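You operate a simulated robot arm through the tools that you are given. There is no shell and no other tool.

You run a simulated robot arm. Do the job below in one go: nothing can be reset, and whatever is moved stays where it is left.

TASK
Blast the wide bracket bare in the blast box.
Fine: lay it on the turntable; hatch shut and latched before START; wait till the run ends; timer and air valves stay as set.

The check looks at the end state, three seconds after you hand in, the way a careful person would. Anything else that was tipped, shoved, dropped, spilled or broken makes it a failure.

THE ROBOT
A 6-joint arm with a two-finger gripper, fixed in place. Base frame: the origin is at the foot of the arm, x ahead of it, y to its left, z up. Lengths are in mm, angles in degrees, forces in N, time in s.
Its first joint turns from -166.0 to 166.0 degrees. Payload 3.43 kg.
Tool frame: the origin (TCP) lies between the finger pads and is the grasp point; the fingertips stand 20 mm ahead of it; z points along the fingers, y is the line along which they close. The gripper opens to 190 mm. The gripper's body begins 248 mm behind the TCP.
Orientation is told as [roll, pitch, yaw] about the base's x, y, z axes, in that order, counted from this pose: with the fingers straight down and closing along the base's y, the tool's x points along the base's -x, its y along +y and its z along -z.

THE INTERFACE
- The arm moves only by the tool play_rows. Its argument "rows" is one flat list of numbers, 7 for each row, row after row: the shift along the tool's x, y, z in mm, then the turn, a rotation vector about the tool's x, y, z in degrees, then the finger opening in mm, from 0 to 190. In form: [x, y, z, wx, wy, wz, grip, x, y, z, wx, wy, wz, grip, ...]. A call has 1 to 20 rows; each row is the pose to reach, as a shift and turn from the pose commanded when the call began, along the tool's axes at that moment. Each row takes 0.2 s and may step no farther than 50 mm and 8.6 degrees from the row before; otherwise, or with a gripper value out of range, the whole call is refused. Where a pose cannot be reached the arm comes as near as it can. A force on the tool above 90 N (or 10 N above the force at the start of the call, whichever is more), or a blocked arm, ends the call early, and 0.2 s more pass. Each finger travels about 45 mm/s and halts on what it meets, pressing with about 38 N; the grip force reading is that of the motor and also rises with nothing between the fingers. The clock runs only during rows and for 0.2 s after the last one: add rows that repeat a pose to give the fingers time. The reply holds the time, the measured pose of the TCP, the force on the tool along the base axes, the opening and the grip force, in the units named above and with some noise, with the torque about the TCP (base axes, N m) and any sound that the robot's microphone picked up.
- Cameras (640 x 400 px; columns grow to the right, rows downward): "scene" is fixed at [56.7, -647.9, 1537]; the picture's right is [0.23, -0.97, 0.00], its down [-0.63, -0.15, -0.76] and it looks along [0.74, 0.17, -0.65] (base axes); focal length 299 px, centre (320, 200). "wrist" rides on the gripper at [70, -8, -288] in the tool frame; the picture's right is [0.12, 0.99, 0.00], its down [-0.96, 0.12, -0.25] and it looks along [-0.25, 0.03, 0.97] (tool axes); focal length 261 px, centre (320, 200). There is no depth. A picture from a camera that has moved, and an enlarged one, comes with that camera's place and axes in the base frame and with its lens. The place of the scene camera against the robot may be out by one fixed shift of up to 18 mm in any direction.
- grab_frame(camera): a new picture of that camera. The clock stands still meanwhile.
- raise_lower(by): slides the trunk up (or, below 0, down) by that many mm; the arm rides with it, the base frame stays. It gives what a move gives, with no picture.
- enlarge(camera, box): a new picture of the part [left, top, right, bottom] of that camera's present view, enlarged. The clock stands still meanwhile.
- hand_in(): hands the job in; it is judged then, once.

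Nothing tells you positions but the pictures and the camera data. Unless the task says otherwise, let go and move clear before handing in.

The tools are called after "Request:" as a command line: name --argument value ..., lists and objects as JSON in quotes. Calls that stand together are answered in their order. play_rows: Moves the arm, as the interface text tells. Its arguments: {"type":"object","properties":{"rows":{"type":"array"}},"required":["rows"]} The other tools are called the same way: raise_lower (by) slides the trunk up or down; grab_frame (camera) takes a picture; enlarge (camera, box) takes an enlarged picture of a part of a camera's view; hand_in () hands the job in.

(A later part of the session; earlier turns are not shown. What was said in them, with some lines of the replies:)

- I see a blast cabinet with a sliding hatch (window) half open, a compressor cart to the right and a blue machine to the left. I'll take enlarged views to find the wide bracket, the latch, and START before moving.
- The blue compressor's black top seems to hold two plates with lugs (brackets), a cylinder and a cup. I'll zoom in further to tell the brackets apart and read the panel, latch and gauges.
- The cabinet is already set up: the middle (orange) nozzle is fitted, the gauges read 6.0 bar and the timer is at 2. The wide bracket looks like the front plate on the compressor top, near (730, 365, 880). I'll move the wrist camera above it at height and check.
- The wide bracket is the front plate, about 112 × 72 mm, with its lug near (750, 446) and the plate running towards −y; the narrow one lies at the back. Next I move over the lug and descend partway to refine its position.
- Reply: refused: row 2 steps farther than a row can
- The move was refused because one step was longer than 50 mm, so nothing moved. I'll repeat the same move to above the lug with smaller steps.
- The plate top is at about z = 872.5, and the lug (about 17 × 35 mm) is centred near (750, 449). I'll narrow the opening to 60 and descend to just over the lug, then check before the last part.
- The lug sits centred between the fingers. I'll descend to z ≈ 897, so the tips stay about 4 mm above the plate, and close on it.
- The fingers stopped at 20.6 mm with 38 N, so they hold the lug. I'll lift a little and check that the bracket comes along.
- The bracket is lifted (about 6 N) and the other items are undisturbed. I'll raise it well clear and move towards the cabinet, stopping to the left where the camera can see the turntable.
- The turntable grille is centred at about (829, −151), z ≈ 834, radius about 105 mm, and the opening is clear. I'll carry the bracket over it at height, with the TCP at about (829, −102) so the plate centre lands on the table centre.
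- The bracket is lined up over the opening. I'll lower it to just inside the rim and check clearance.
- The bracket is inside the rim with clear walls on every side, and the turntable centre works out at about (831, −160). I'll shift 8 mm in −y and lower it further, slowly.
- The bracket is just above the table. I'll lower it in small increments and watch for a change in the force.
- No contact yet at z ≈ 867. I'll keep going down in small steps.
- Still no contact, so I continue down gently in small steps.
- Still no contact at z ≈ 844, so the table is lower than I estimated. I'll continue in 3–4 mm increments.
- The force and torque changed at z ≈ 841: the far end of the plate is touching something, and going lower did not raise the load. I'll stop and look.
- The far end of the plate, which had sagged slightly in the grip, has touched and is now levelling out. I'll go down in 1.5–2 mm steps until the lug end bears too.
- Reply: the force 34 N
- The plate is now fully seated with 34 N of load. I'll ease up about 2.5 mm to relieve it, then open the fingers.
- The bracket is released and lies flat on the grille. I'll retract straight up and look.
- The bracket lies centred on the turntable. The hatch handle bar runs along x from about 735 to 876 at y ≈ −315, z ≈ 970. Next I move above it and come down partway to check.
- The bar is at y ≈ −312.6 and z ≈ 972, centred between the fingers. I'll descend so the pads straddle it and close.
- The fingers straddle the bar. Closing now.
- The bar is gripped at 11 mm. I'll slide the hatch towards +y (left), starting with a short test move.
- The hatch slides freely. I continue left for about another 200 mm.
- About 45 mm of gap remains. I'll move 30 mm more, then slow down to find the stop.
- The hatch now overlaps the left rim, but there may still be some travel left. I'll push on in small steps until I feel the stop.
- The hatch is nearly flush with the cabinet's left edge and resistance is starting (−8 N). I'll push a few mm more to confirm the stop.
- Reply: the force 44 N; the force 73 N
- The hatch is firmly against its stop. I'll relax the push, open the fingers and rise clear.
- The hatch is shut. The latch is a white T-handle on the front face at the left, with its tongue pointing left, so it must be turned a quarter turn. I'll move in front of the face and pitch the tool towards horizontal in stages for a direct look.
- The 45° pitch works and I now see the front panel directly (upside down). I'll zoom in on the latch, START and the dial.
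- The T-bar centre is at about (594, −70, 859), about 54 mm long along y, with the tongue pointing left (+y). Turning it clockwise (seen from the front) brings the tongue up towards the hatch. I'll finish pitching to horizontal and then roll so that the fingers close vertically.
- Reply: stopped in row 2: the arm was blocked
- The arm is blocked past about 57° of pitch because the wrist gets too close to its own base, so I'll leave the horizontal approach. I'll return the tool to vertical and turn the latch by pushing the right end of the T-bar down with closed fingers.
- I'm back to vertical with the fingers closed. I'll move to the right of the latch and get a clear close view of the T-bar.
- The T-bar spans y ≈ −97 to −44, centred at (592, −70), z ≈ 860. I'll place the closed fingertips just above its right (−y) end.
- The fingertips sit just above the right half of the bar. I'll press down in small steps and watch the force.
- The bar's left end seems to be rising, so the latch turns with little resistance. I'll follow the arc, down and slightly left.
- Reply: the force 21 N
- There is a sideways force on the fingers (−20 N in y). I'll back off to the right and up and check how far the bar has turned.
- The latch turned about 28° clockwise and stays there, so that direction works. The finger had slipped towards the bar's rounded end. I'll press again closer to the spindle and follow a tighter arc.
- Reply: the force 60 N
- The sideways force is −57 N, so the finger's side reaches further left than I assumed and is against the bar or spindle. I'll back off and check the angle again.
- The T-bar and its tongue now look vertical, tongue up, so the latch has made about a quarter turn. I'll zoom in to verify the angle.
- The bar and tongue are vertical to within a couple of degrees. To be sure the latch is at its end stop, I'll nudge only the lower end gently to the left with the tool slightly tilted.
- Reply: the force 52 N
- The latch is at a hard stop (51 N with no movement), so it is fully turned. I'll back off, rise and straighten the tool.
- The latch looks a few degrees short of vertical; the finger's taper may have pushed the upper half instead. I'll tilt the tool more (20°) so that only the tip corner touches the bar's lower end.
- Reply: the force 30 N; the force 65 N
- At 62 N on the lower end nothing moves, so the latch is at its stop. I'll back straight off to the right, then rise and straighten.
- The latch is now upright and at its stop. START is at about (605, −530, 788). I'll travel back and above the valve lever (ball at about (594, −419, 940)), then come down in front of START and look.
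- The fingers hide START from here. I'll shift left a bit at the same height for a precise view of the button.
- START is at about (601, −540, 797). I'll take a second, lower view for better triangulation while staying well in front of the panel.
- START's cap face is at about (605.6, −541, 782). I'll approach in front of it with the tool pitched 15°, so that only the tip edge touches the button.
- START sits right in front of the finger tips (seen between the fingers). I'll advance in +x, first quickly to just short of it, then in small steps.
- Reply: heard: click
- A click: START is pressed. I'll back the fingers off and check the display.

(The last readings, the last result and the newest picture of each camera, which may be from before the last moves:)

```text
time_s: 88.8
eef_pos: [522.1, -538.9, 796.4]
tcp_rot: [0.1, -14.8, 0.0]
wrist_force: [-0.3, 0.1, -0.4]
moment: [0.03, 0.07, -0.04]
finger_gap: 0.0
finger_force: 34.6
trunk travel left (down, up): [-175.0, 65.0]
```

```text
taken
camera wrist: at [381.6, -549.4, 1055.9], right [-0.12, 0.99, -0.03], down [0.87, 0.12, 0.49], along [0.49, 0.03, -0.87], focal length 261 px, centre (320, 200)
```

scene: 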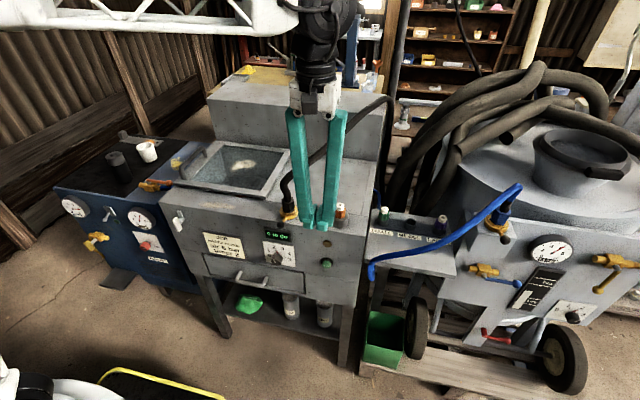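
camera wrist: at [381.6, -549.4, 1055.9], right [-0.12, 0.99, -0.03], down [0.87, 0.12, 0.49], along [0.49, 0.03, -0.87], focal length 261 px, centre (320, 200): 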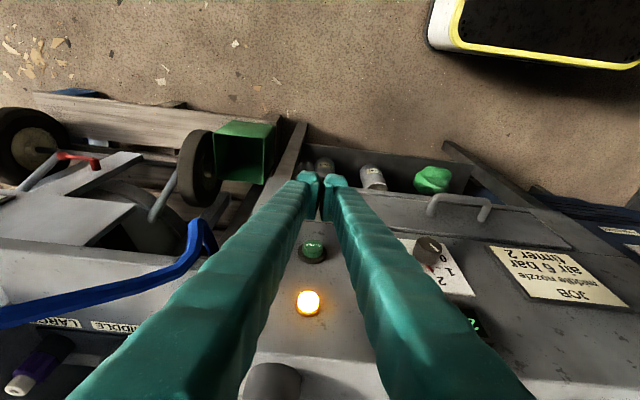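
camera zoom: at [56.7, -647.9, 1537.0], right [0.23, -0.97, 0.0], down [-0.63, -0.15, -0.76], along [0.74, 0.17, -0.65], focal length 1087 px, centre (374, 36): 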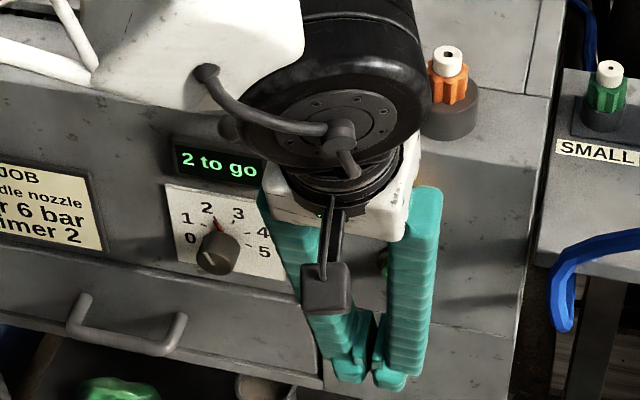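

The run has started: the display shows "2 to go" and the amber lamp is lit. I'll straighten the tool, move up and back clear of everything, and then wait for the run to end.

Request:
play_rows --rows '[20, 0, -20, 0, 5, 0, 0, 25, 0, -60, 0, 10, 0, 0, 25, 0, -105, 0, 15, 0, 0, 25, 0, -150, 0, 15, 0, 0, 25, 0, -195, 0, 15, 0, 0, 25, 0, -240, 0, 15, 0, 0, 25, 0, -270, 0, 15, 0, 0]'

Request:
grab_frame --camera "scene"

Request:
enlarge --camera "scene" --box '[150, 110, 390, 290]'

```text
time_s: 90.4
eef_pos: [427.7, -540.2, 1053.1]
tcp_rot: [0.2, 0.2, -0.1]
wrist_force: [0.0, -0.8, -0.3]
moment: [0.04, 0.05, 0.01]
finger_gap: 0.1
finger_force: 34.5
trunk travel left (down, up): [-175.0, 65.0]
```

```text
taken
```

scene: 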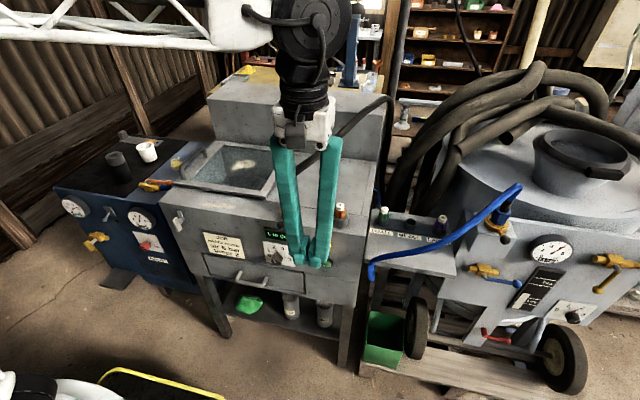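

```text
2.22 times, centred on (270, 200) of scene
camera zoom: at [56.7, -647.9, 1537.0], right [0.23, -0.97, 0.0], down [-0.63, -0.15, -0.76], along [0.74, 0.17, -0.65], focal length 664 px, centre (431, 200)
```

zoom: 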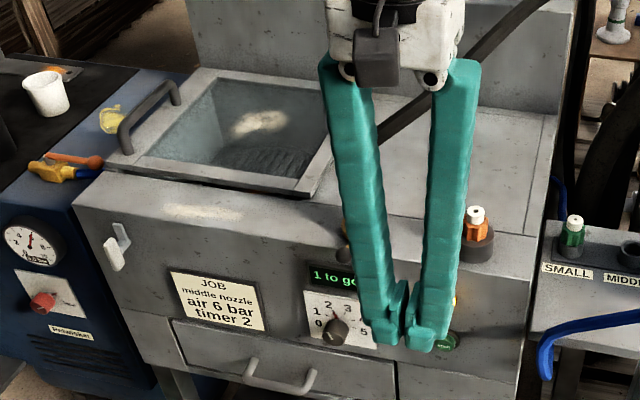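

It already reads "1 to go". I'll move the arm off to the side for a clear view while the run finishes.

Request:
play_rows --rows '[0, 0, -40, 0, 0, 0, 0, 0, 40, -80, 0, 0, 0, 0, 0, 85, -90, 0, 0, 0, 0, 0, 130, -100, 0, 0, 0, 0, 0, 175, -110, 0, 0, 0, 0, 0, 220, -120, 0, 0, 0, 0, 0, 265, -130, 0, 0, 0, 10, 0, 310, -140, 0, 0, 0, 20, 0, 355, -140, 0, 0, 0, 30, 0, 400, -140, 0, 0, 0, 40, 0, 400, -140, 0, 0, 0, 50]'

Request:
enlarge --camera "scene" --box '[150, 110, 390, 290]'

Request:
grab_frame --camera "scene"

```text
refused: row 2 steps farther than a row can; nothing moved
```

```text
2.22 times, centred on (270, 200) of scene
camera zoom: at [56.7, -647.9, 1537.0], right [0.23, -0.97, 0.0], down [-0.63, -0.15, -0.76], along [0.74, 0.17, -0.65], focal length 664 px, centre (431, 200)
```

zoom: 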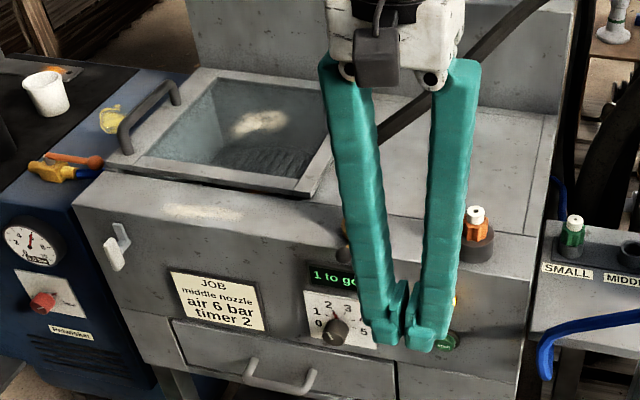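

```text
taken
```

scene: 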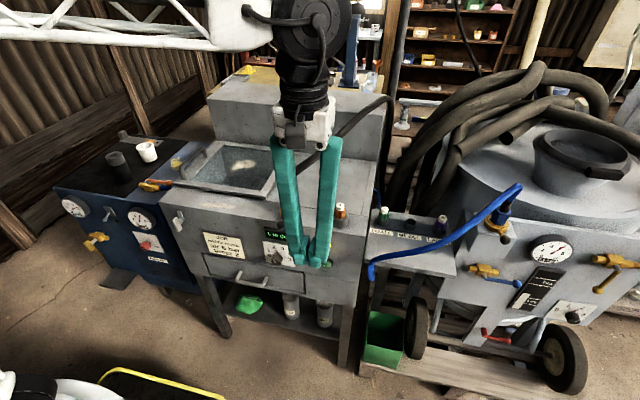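

One step was again over 50 mm, so nothing moved and the display still shows "1 to go". I'll retry with smaller steps; the move itself also gives the run time to end.

Request:
play_rows --rows '[0, 0, -40, 0, 0, 0, 0, 0, 25, -75, 0, 0, 0, 0, 0, 65, -95, 0, 0, 0, 0, 0, 105, -110, 0, 0, 0, 0, 0, 145, -120, 0, 0, 0, 0, 0, 185, -130, 0, 0, 0, 0, 0, 225, -140, 0, 0, 0, 10, 0, 265, -140, 0, 0, 0, 20, 0, 305, -140, 0, 0, 0, 30, 0, 345, -140, 0, 0, 0, 40, 0, 385, -140, 0, 0, 0, 50, 0, 385, -140, 0, 0, 0, 50]'

Request:
enlarge --camera "scene" --box '[150, 110, 390, 290]'

Request:
grab_frame --camera "scene"

```text
time_s: 93.0
eef_pos: [430.1, -153.9, 1191.4]
tcp_rot: [0.0, 0.2, 0.0]
wrist_force: [-0.4, -0.3, -0.1]
moment: [0.0, 0.0, -0.01]
finger_gap: 50.2
finger_force: 0.0
trunk travel left (down, up): [-175.0, 65.0]
```

```text
2.22 times, centred on (270, 200) of scene
camera zoom: at [56.7, -647.9, 1537.0], right [0.23, -0.97, 0.0], down [-0.63, -0.15, -0.76], along [0.74, 0.17, -0.65], focal length 664 px, centre (431, 200)
```

zoom: 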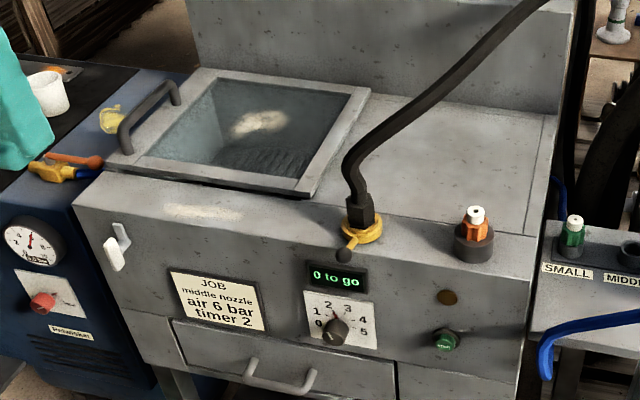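

```text
taken
```

scene: 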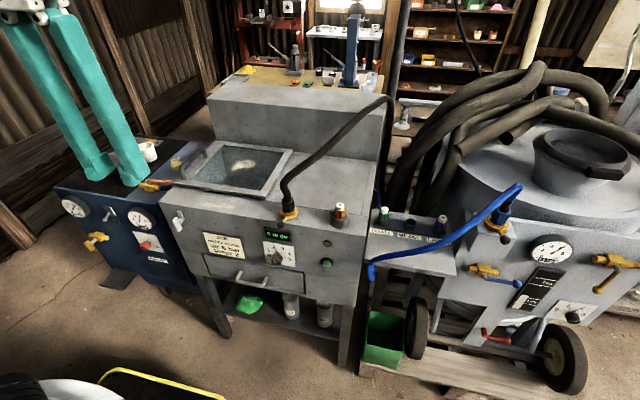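

The run has ended: "0 to go", lamp off. I'll look down through the hatch window with the wrist camera to check that the bracket is bare.

Request:
play_rows --rows '[-45, 0, 0, 0, 0, 0, 70, -90, 5, 0, 0, 0, 0, 90, -135, 10, 0, 0, 0, 0, 110, -180, 10, 0, 0, 0, 0, 130, -225, 10, 0, 0, 0, 0, 150, -270, 10, 0, 0, 0, 0, 170, -310, 10, 0, 0, 0, 0, 190, -310, 10, 0, 0, 0, 0, 190]'

Request:
grab_frame --camera "wrist"

Request:
enlarge --camera "wrist" --box '[240, 80, 400, 200]'

Request:
enlarge --camera "scene" --box '[200, 140, 300, 200]'

```text
time_s: 94.8
eef_pos: [742.0, -146.1, 1190.2]
tcp_rot: [0.0, 0.1, 0.0]
wrist_force: [0.4, -0.1, -0.1]
moment: [0.04, 0.09, -0.03]
finger_gap: 190.3
finger_force: 0.0
trunk travel left (down, up): [-175.0, 65.0]
```

```text
taken
camera wrist: at [672.9, -155.0, 1478.4], right [-0.12, 0.99, 0.0], down [0.96, 0.12, 0.24], along [0.24, 0.03, -0.97], focal length 261 px, centre (320, 200)
```

wrist: 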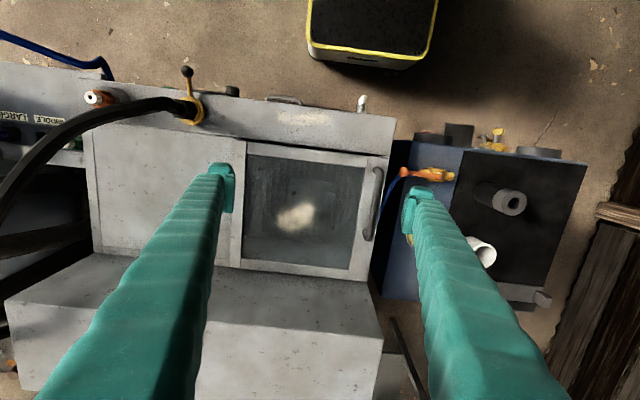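

```text
3.33 times, centred on (320, 140) of wrist
camera zoom: at [672.9, -155.0, 1478.4], right [-0.12, 0.99, 0.0], down [0.96, 0.12, 0.24], along [0.24, 0.03, -0.97], focal length 869 px, centre (320, 400)
```

zoom: 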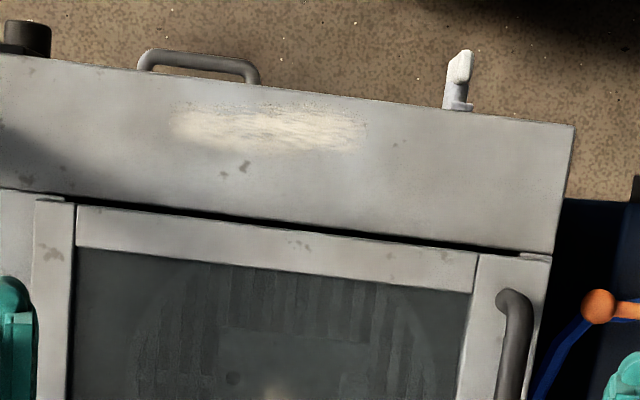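

```text
6.40 times, centred on (250, 170) of scene
camera zoom: at [56.7, -647.9, 1537.0], right [0.23, -0.97, 0.0], down [-0.63, -0.15, -0.76], along [0.74, 0.17, -0.65], focal length 1913 px, centre (768, 392)
```

zoom: 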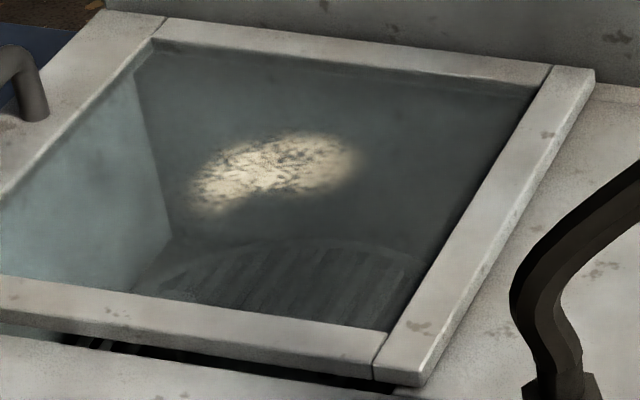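

Request:
enlarge --camera "wrist" --box '[240, 140, 380, 280]'

Request:
enlarge --camera "wrist" --box '[265, 170, 345, 240]'

Request:
enlarge --camera "scene" --box '[250, 215, 350, 285]'

Request:
enlarge --camera "scene" --box '[40, 120, 240, 290]'

```text
2.86 times, centred on (310, 210) of wrist
camera zoom: at [672.9, -155.0, 1478.4], right [-0.12, 0.99, 0.0], down [0.96, 0.12, 0.24], along [0.24, 0.03, -0.97], focal length 745 px, centre (349, 171)
```

zoom: 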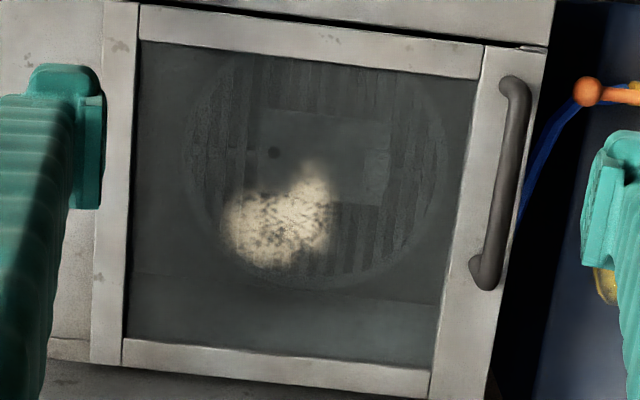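

```text
5.71 times, centred on (305, 205) of wrist
camera zoom: at [672.9, -155.0, 1478.4], right [-0.12, 0.99, 0.0], down [0.96, 0.12, 0.24], along [0.24, 0.03, -0.97], focal length 1489 px, centre (406, 171)
```

zoom: 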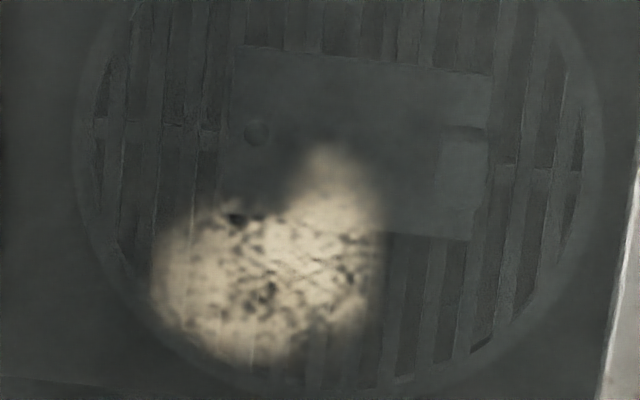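

```text
5.71 times, centred on (300, 250) of scene
camera zoom: at [56.7, -647.9, 1537.0], right [0.23, -0.97, 0.0], down [-0.63, -0.15, -0.76], along [0.74, 0.17, -0.65], focal length 1708 px, centre (434, -86)
```

zoom: 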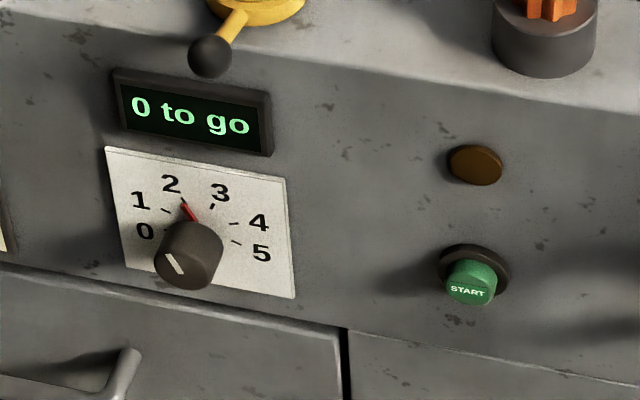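

```text
2.35 times, centred on (140, 205) of scene
camera zoom: at [56.7, -647.9, 1537.0], right [0.23, -0.97, 0.0], down [-0.63, -0.15, -0.76], along [0.74, 0.17, -0.65], focal length 703 px, centre (744, 188)
```

zoom: 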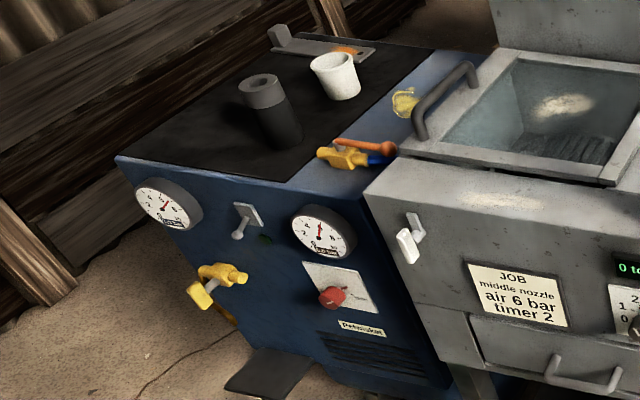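

The window's dusty patch hides part of the bracket; the visible part looks plain grey. I'll move the camera sideways to see past the patch and also check the gauges.

Request:
play_rows --rows '[25, 40, 0, 0, 0, 0, 190, 50, 80, 0, 0, 0, 0, 190, 70, 120, 20, 0, 0, 0, 190, 85, 160, 40, 0, 0, 0, 190, 90, 190, 60, 0, 0, 0, 190, 90, 190, 60, 0, 0, 0, 190]'

Request:
grab_frame --camera "wrist"

Request:
enlarge --camera "scene" --box '[50, 180, 170, 260]'

Request:
enlarge --camera "scene" --box '[460, 220, 620, 330]'

```text
time_s: 96.2
eef_pos: [648.0, 43.6, 1132.8]
tcp_rot: [-0.1, 0.1, -0.1]
wrist_force: [0.9, 0.0, -0.4]
moment: [0.03, -0.04, 0.0]
finger_gap: 189.9
finger_force: 0.1
trunk travel left (down, up): [-175.0, 65.0]
```

```text
taken
camera wrist: at [579.1, 35.0, 1420.0], right [-0.12, 0.99, 0.0], down [0.96, 0.12, 0.25], along [0.24, 0.03, -0.97], focal length 261 px, centre (320, 200)
```

wrist: 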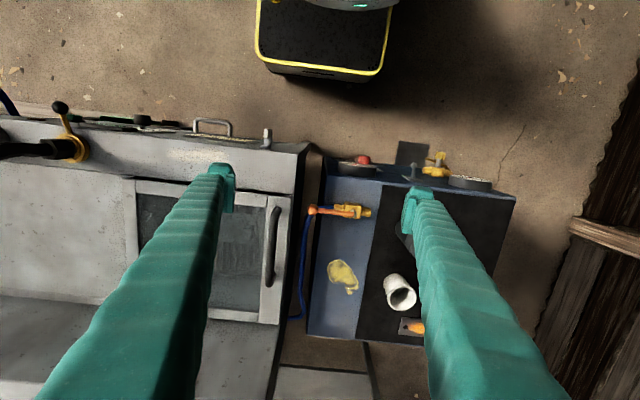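

```text
5.00 times, centred on (110, 220) of scene
camera zoom: at [56.7, -647.9, 1537.0], right [0.23, -0.97, 0.0], down [-0.63, -0.15, -0.76], along [0.74, 0.17, -0.65], focal length 1494 px, centre (1370, 100)
```

zoom: 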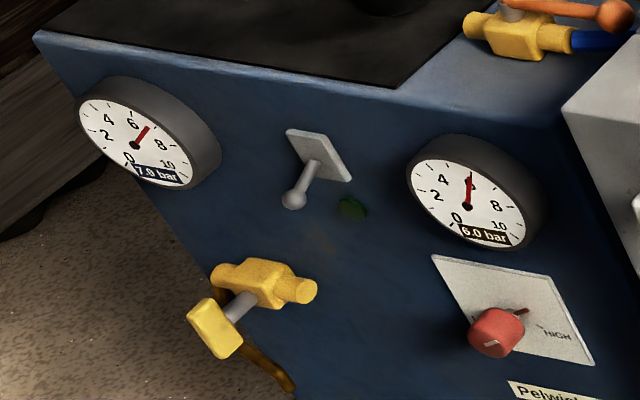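

```text
3.64 times, centred on (540, 275) of scene
camera zoom: at [56.7, -647.9, 1537.0], right [0.23, -0.97, 0.0], down [-0.63, -0.15, -0.76], along [0.74, 0.17, -0.65], focal length 1087 px, centre (-480, -73)
```

zoom: 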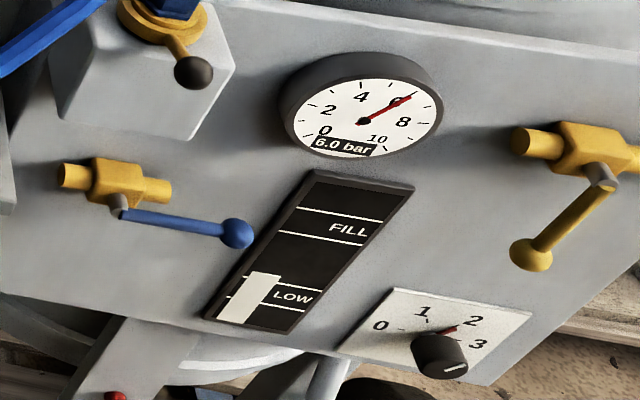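

Request:
enlarge --camera "wrist" --box '[200, 190, 290, 290]'

Request:
play_rows --rows '[0, -20, 0, 0, 0, 0, 150, 0, -50, 0, 0, 0, 0, 120, 0, -80, 0, 0, 0, 0, 90, 0, -80, 0, 0, 0, 0, 60, 0, -80, 0, 0, 0, 0, 30, 0, -80, 0, 0, 0, 0, 10, 0, -80, 0, 0, 0, 0, 10]'

Request:
grab_frame --camera "wrist"

```text
4.00 times, centred on (245, 240) of wrist
camera zoom: at [579.1, 35.0, 1420.0], right [-0.12, 0.99, 0.0], down [0.96, 0.12, 0.25], along [0.24, 0.03, -0.97], focal length 1043 px, centre (620, 40)
```

zoom: 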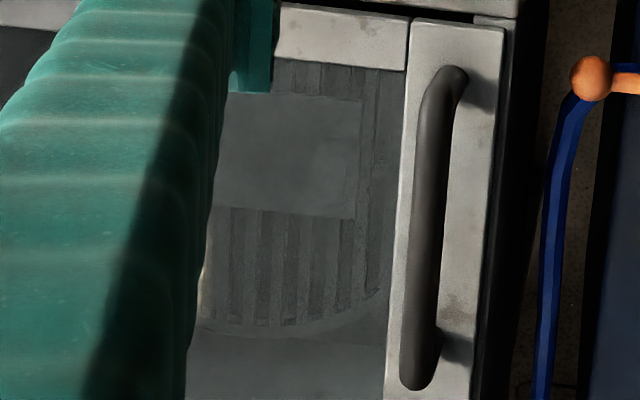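

```text
time_s: 97.8
eef_pos: [647.4, -35.3, 1133.6]
tcp_rot: [0.0, 0.1, 0.0]
wrist_force: [0.5, 0.5, -0.3]
moment: [-0.02, 0.01, 0.02]
finger_gap: 53.2
finger_force: 0.0
trunk travel left (down, up): [-175.0, 65.0]
```

```text
taken
camera wrist: at [579.1, -44.7, 1420.5], right [-0.12, 0.99, 0.0], down [0.96, 0.12, 0.25], along [0.24, 0.03, -0.97], focal length 261 px, centre (320, 200)
```

wrist: 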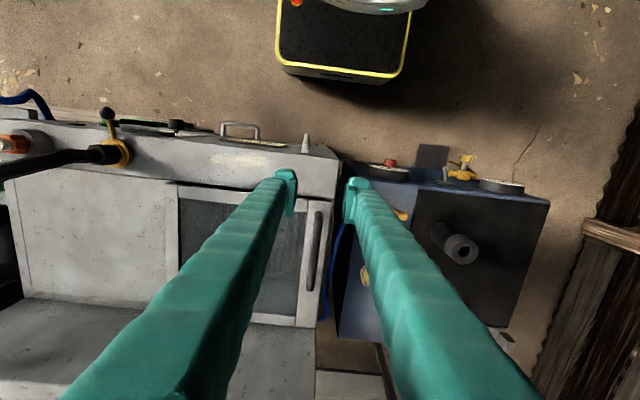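

Request:
play_rows --rows '[0, 45, 0, 0, 0, 0, 30, 0, 90, 0, 0, 0, 0, 10, 0, 135, 0, 0, 0, 0, 10, 0, 180, 0, 0, 0, 0, 10, 0, 195, 0, 0, 0, 0, 10]'

Request:
enlarge --camera "wrist" --box '[110, 160, 270, 280]'

Request:
enlarge --camera "wrist" --box '[150, 190, 220, 250]'

```text
time_s: 99.0
eef_pos: [647.9, 162.0, 1132.9]
tcp_rot: [0.0, 0.1, 0.0]
wrist_force: [0.4, -0.7, -0.7]
moment: [0.05, -0.01, -0.01]
finger_gap: 10.1
finger_force: 0.1
trunk travel left (down, up): [-175.0, 65.0]
```

```text
3.33 times, centred on (190, 220) of wrist
camera zoom: at [579.1, 151.8, 1420.2], right [-0.12, 0.99, 0.0], down [0.96, 0.12, 0.25], along [0.24, 0.03, -0.97], focal length 869 px, centre (753, 133)
```

zoom: 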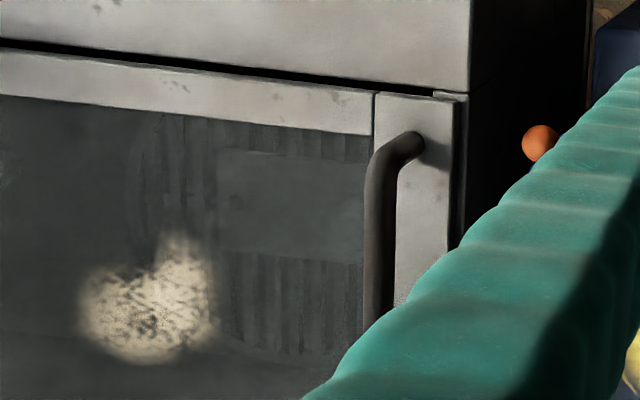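

```text
6.67 times, centred on (185, 220) of wrist
camera zoom: at [579.1, 151.8, 1420.2], right [-0.12, 0.99, 0.0], down [0.96, 0.12, 0.25], along [0.24, 0.03, -0.97], focal length 1738 px, centre (1220, 67)
```

zoom: 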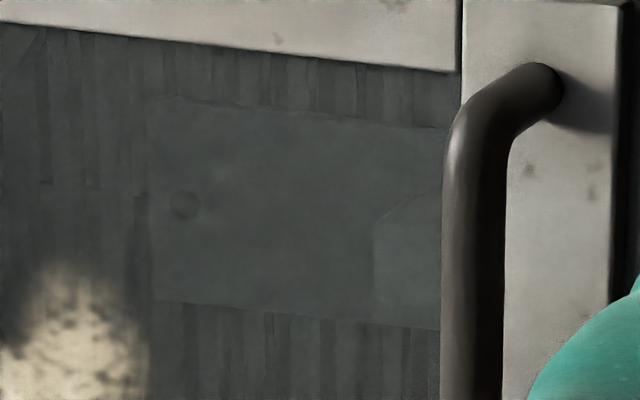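

Seen past the dusty patch, the whole plate is bare grey with no rust left. The hatch is shut and latched, the display reads "0 to go", and the timer and valves are unchanged. One last overall check before handing in.

Request:
grab_frame --camera "scene"

Request:
enlarge --camera "scene" --box '[150, 130, 390, 290]'

Request:
grab_frame --camera "wrist"

```text
taken
```

scene: 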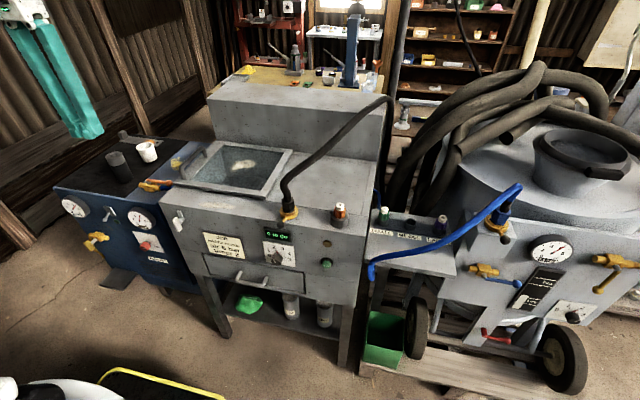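

```text
2.50 times, centred on (270, 210) of scene
camera zoom: at [56.7, -647.9, 1537.0], right [0.23, -0.97, 0.0], down [-0.63, -0.15, -0.76], along [0.74, 0.17, -0.65], focal length 747 px, centre (445, 175)
```

zoom: 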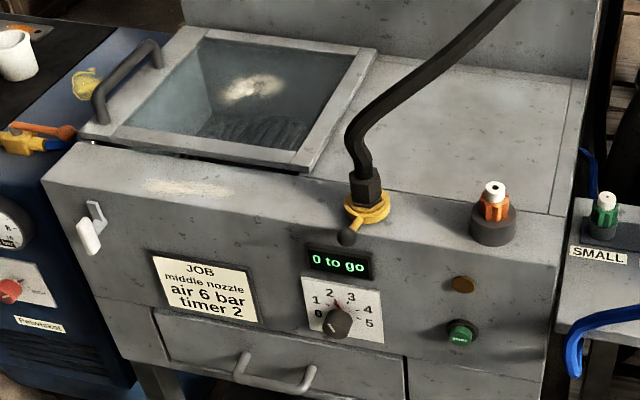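

```text
taken
camera wrist: at [579.1, 151.8, 1420.2], right [-0.12, 0.99, 0.0], down [0.96, 0.12, 0.25], along [0.24, 0.03, -0.97], focal length 261 px, centre (320, 200)
```

wrist: 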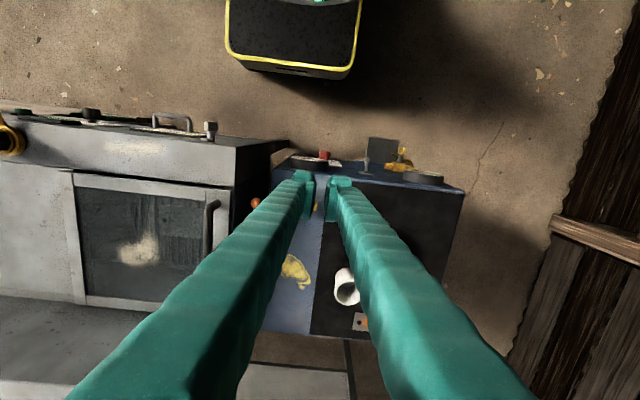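

The bracket is bare on the turntable, the hatch is shut and latched, and the run has ended. The timer and air valves are as they were set, nothing else has moved, and the arm is clear. Handing in.

Request:
hand_in

```text
The job is handed in.
```

The wide bracket is blasted bare and lying on the turntable. Seen through the hatch window, no rust is left on its top face. I handed the job in with the arm clear of everything.

- **Hatch:** it was slid shut to its stop and the latch turned a quarter turn to its stop before I pressed START. It is still shut and latched.
- **Run:** I waited until the display went from "2 to go" to "0 to go" and the amber lamp went out.
- **Settings:** the timer is still at 2. I did not touch the air valves, and the air still reads 6.0 bar.
- **Surroundings:** in the last pictures, the narrow bracket, the cup, the cylinder and the hoses are where they were.

One move was cut short: the arm blocked itself when I tried to point the gripper level at the latch. I turned the latch by pushing its handle with the closed fingers instead.
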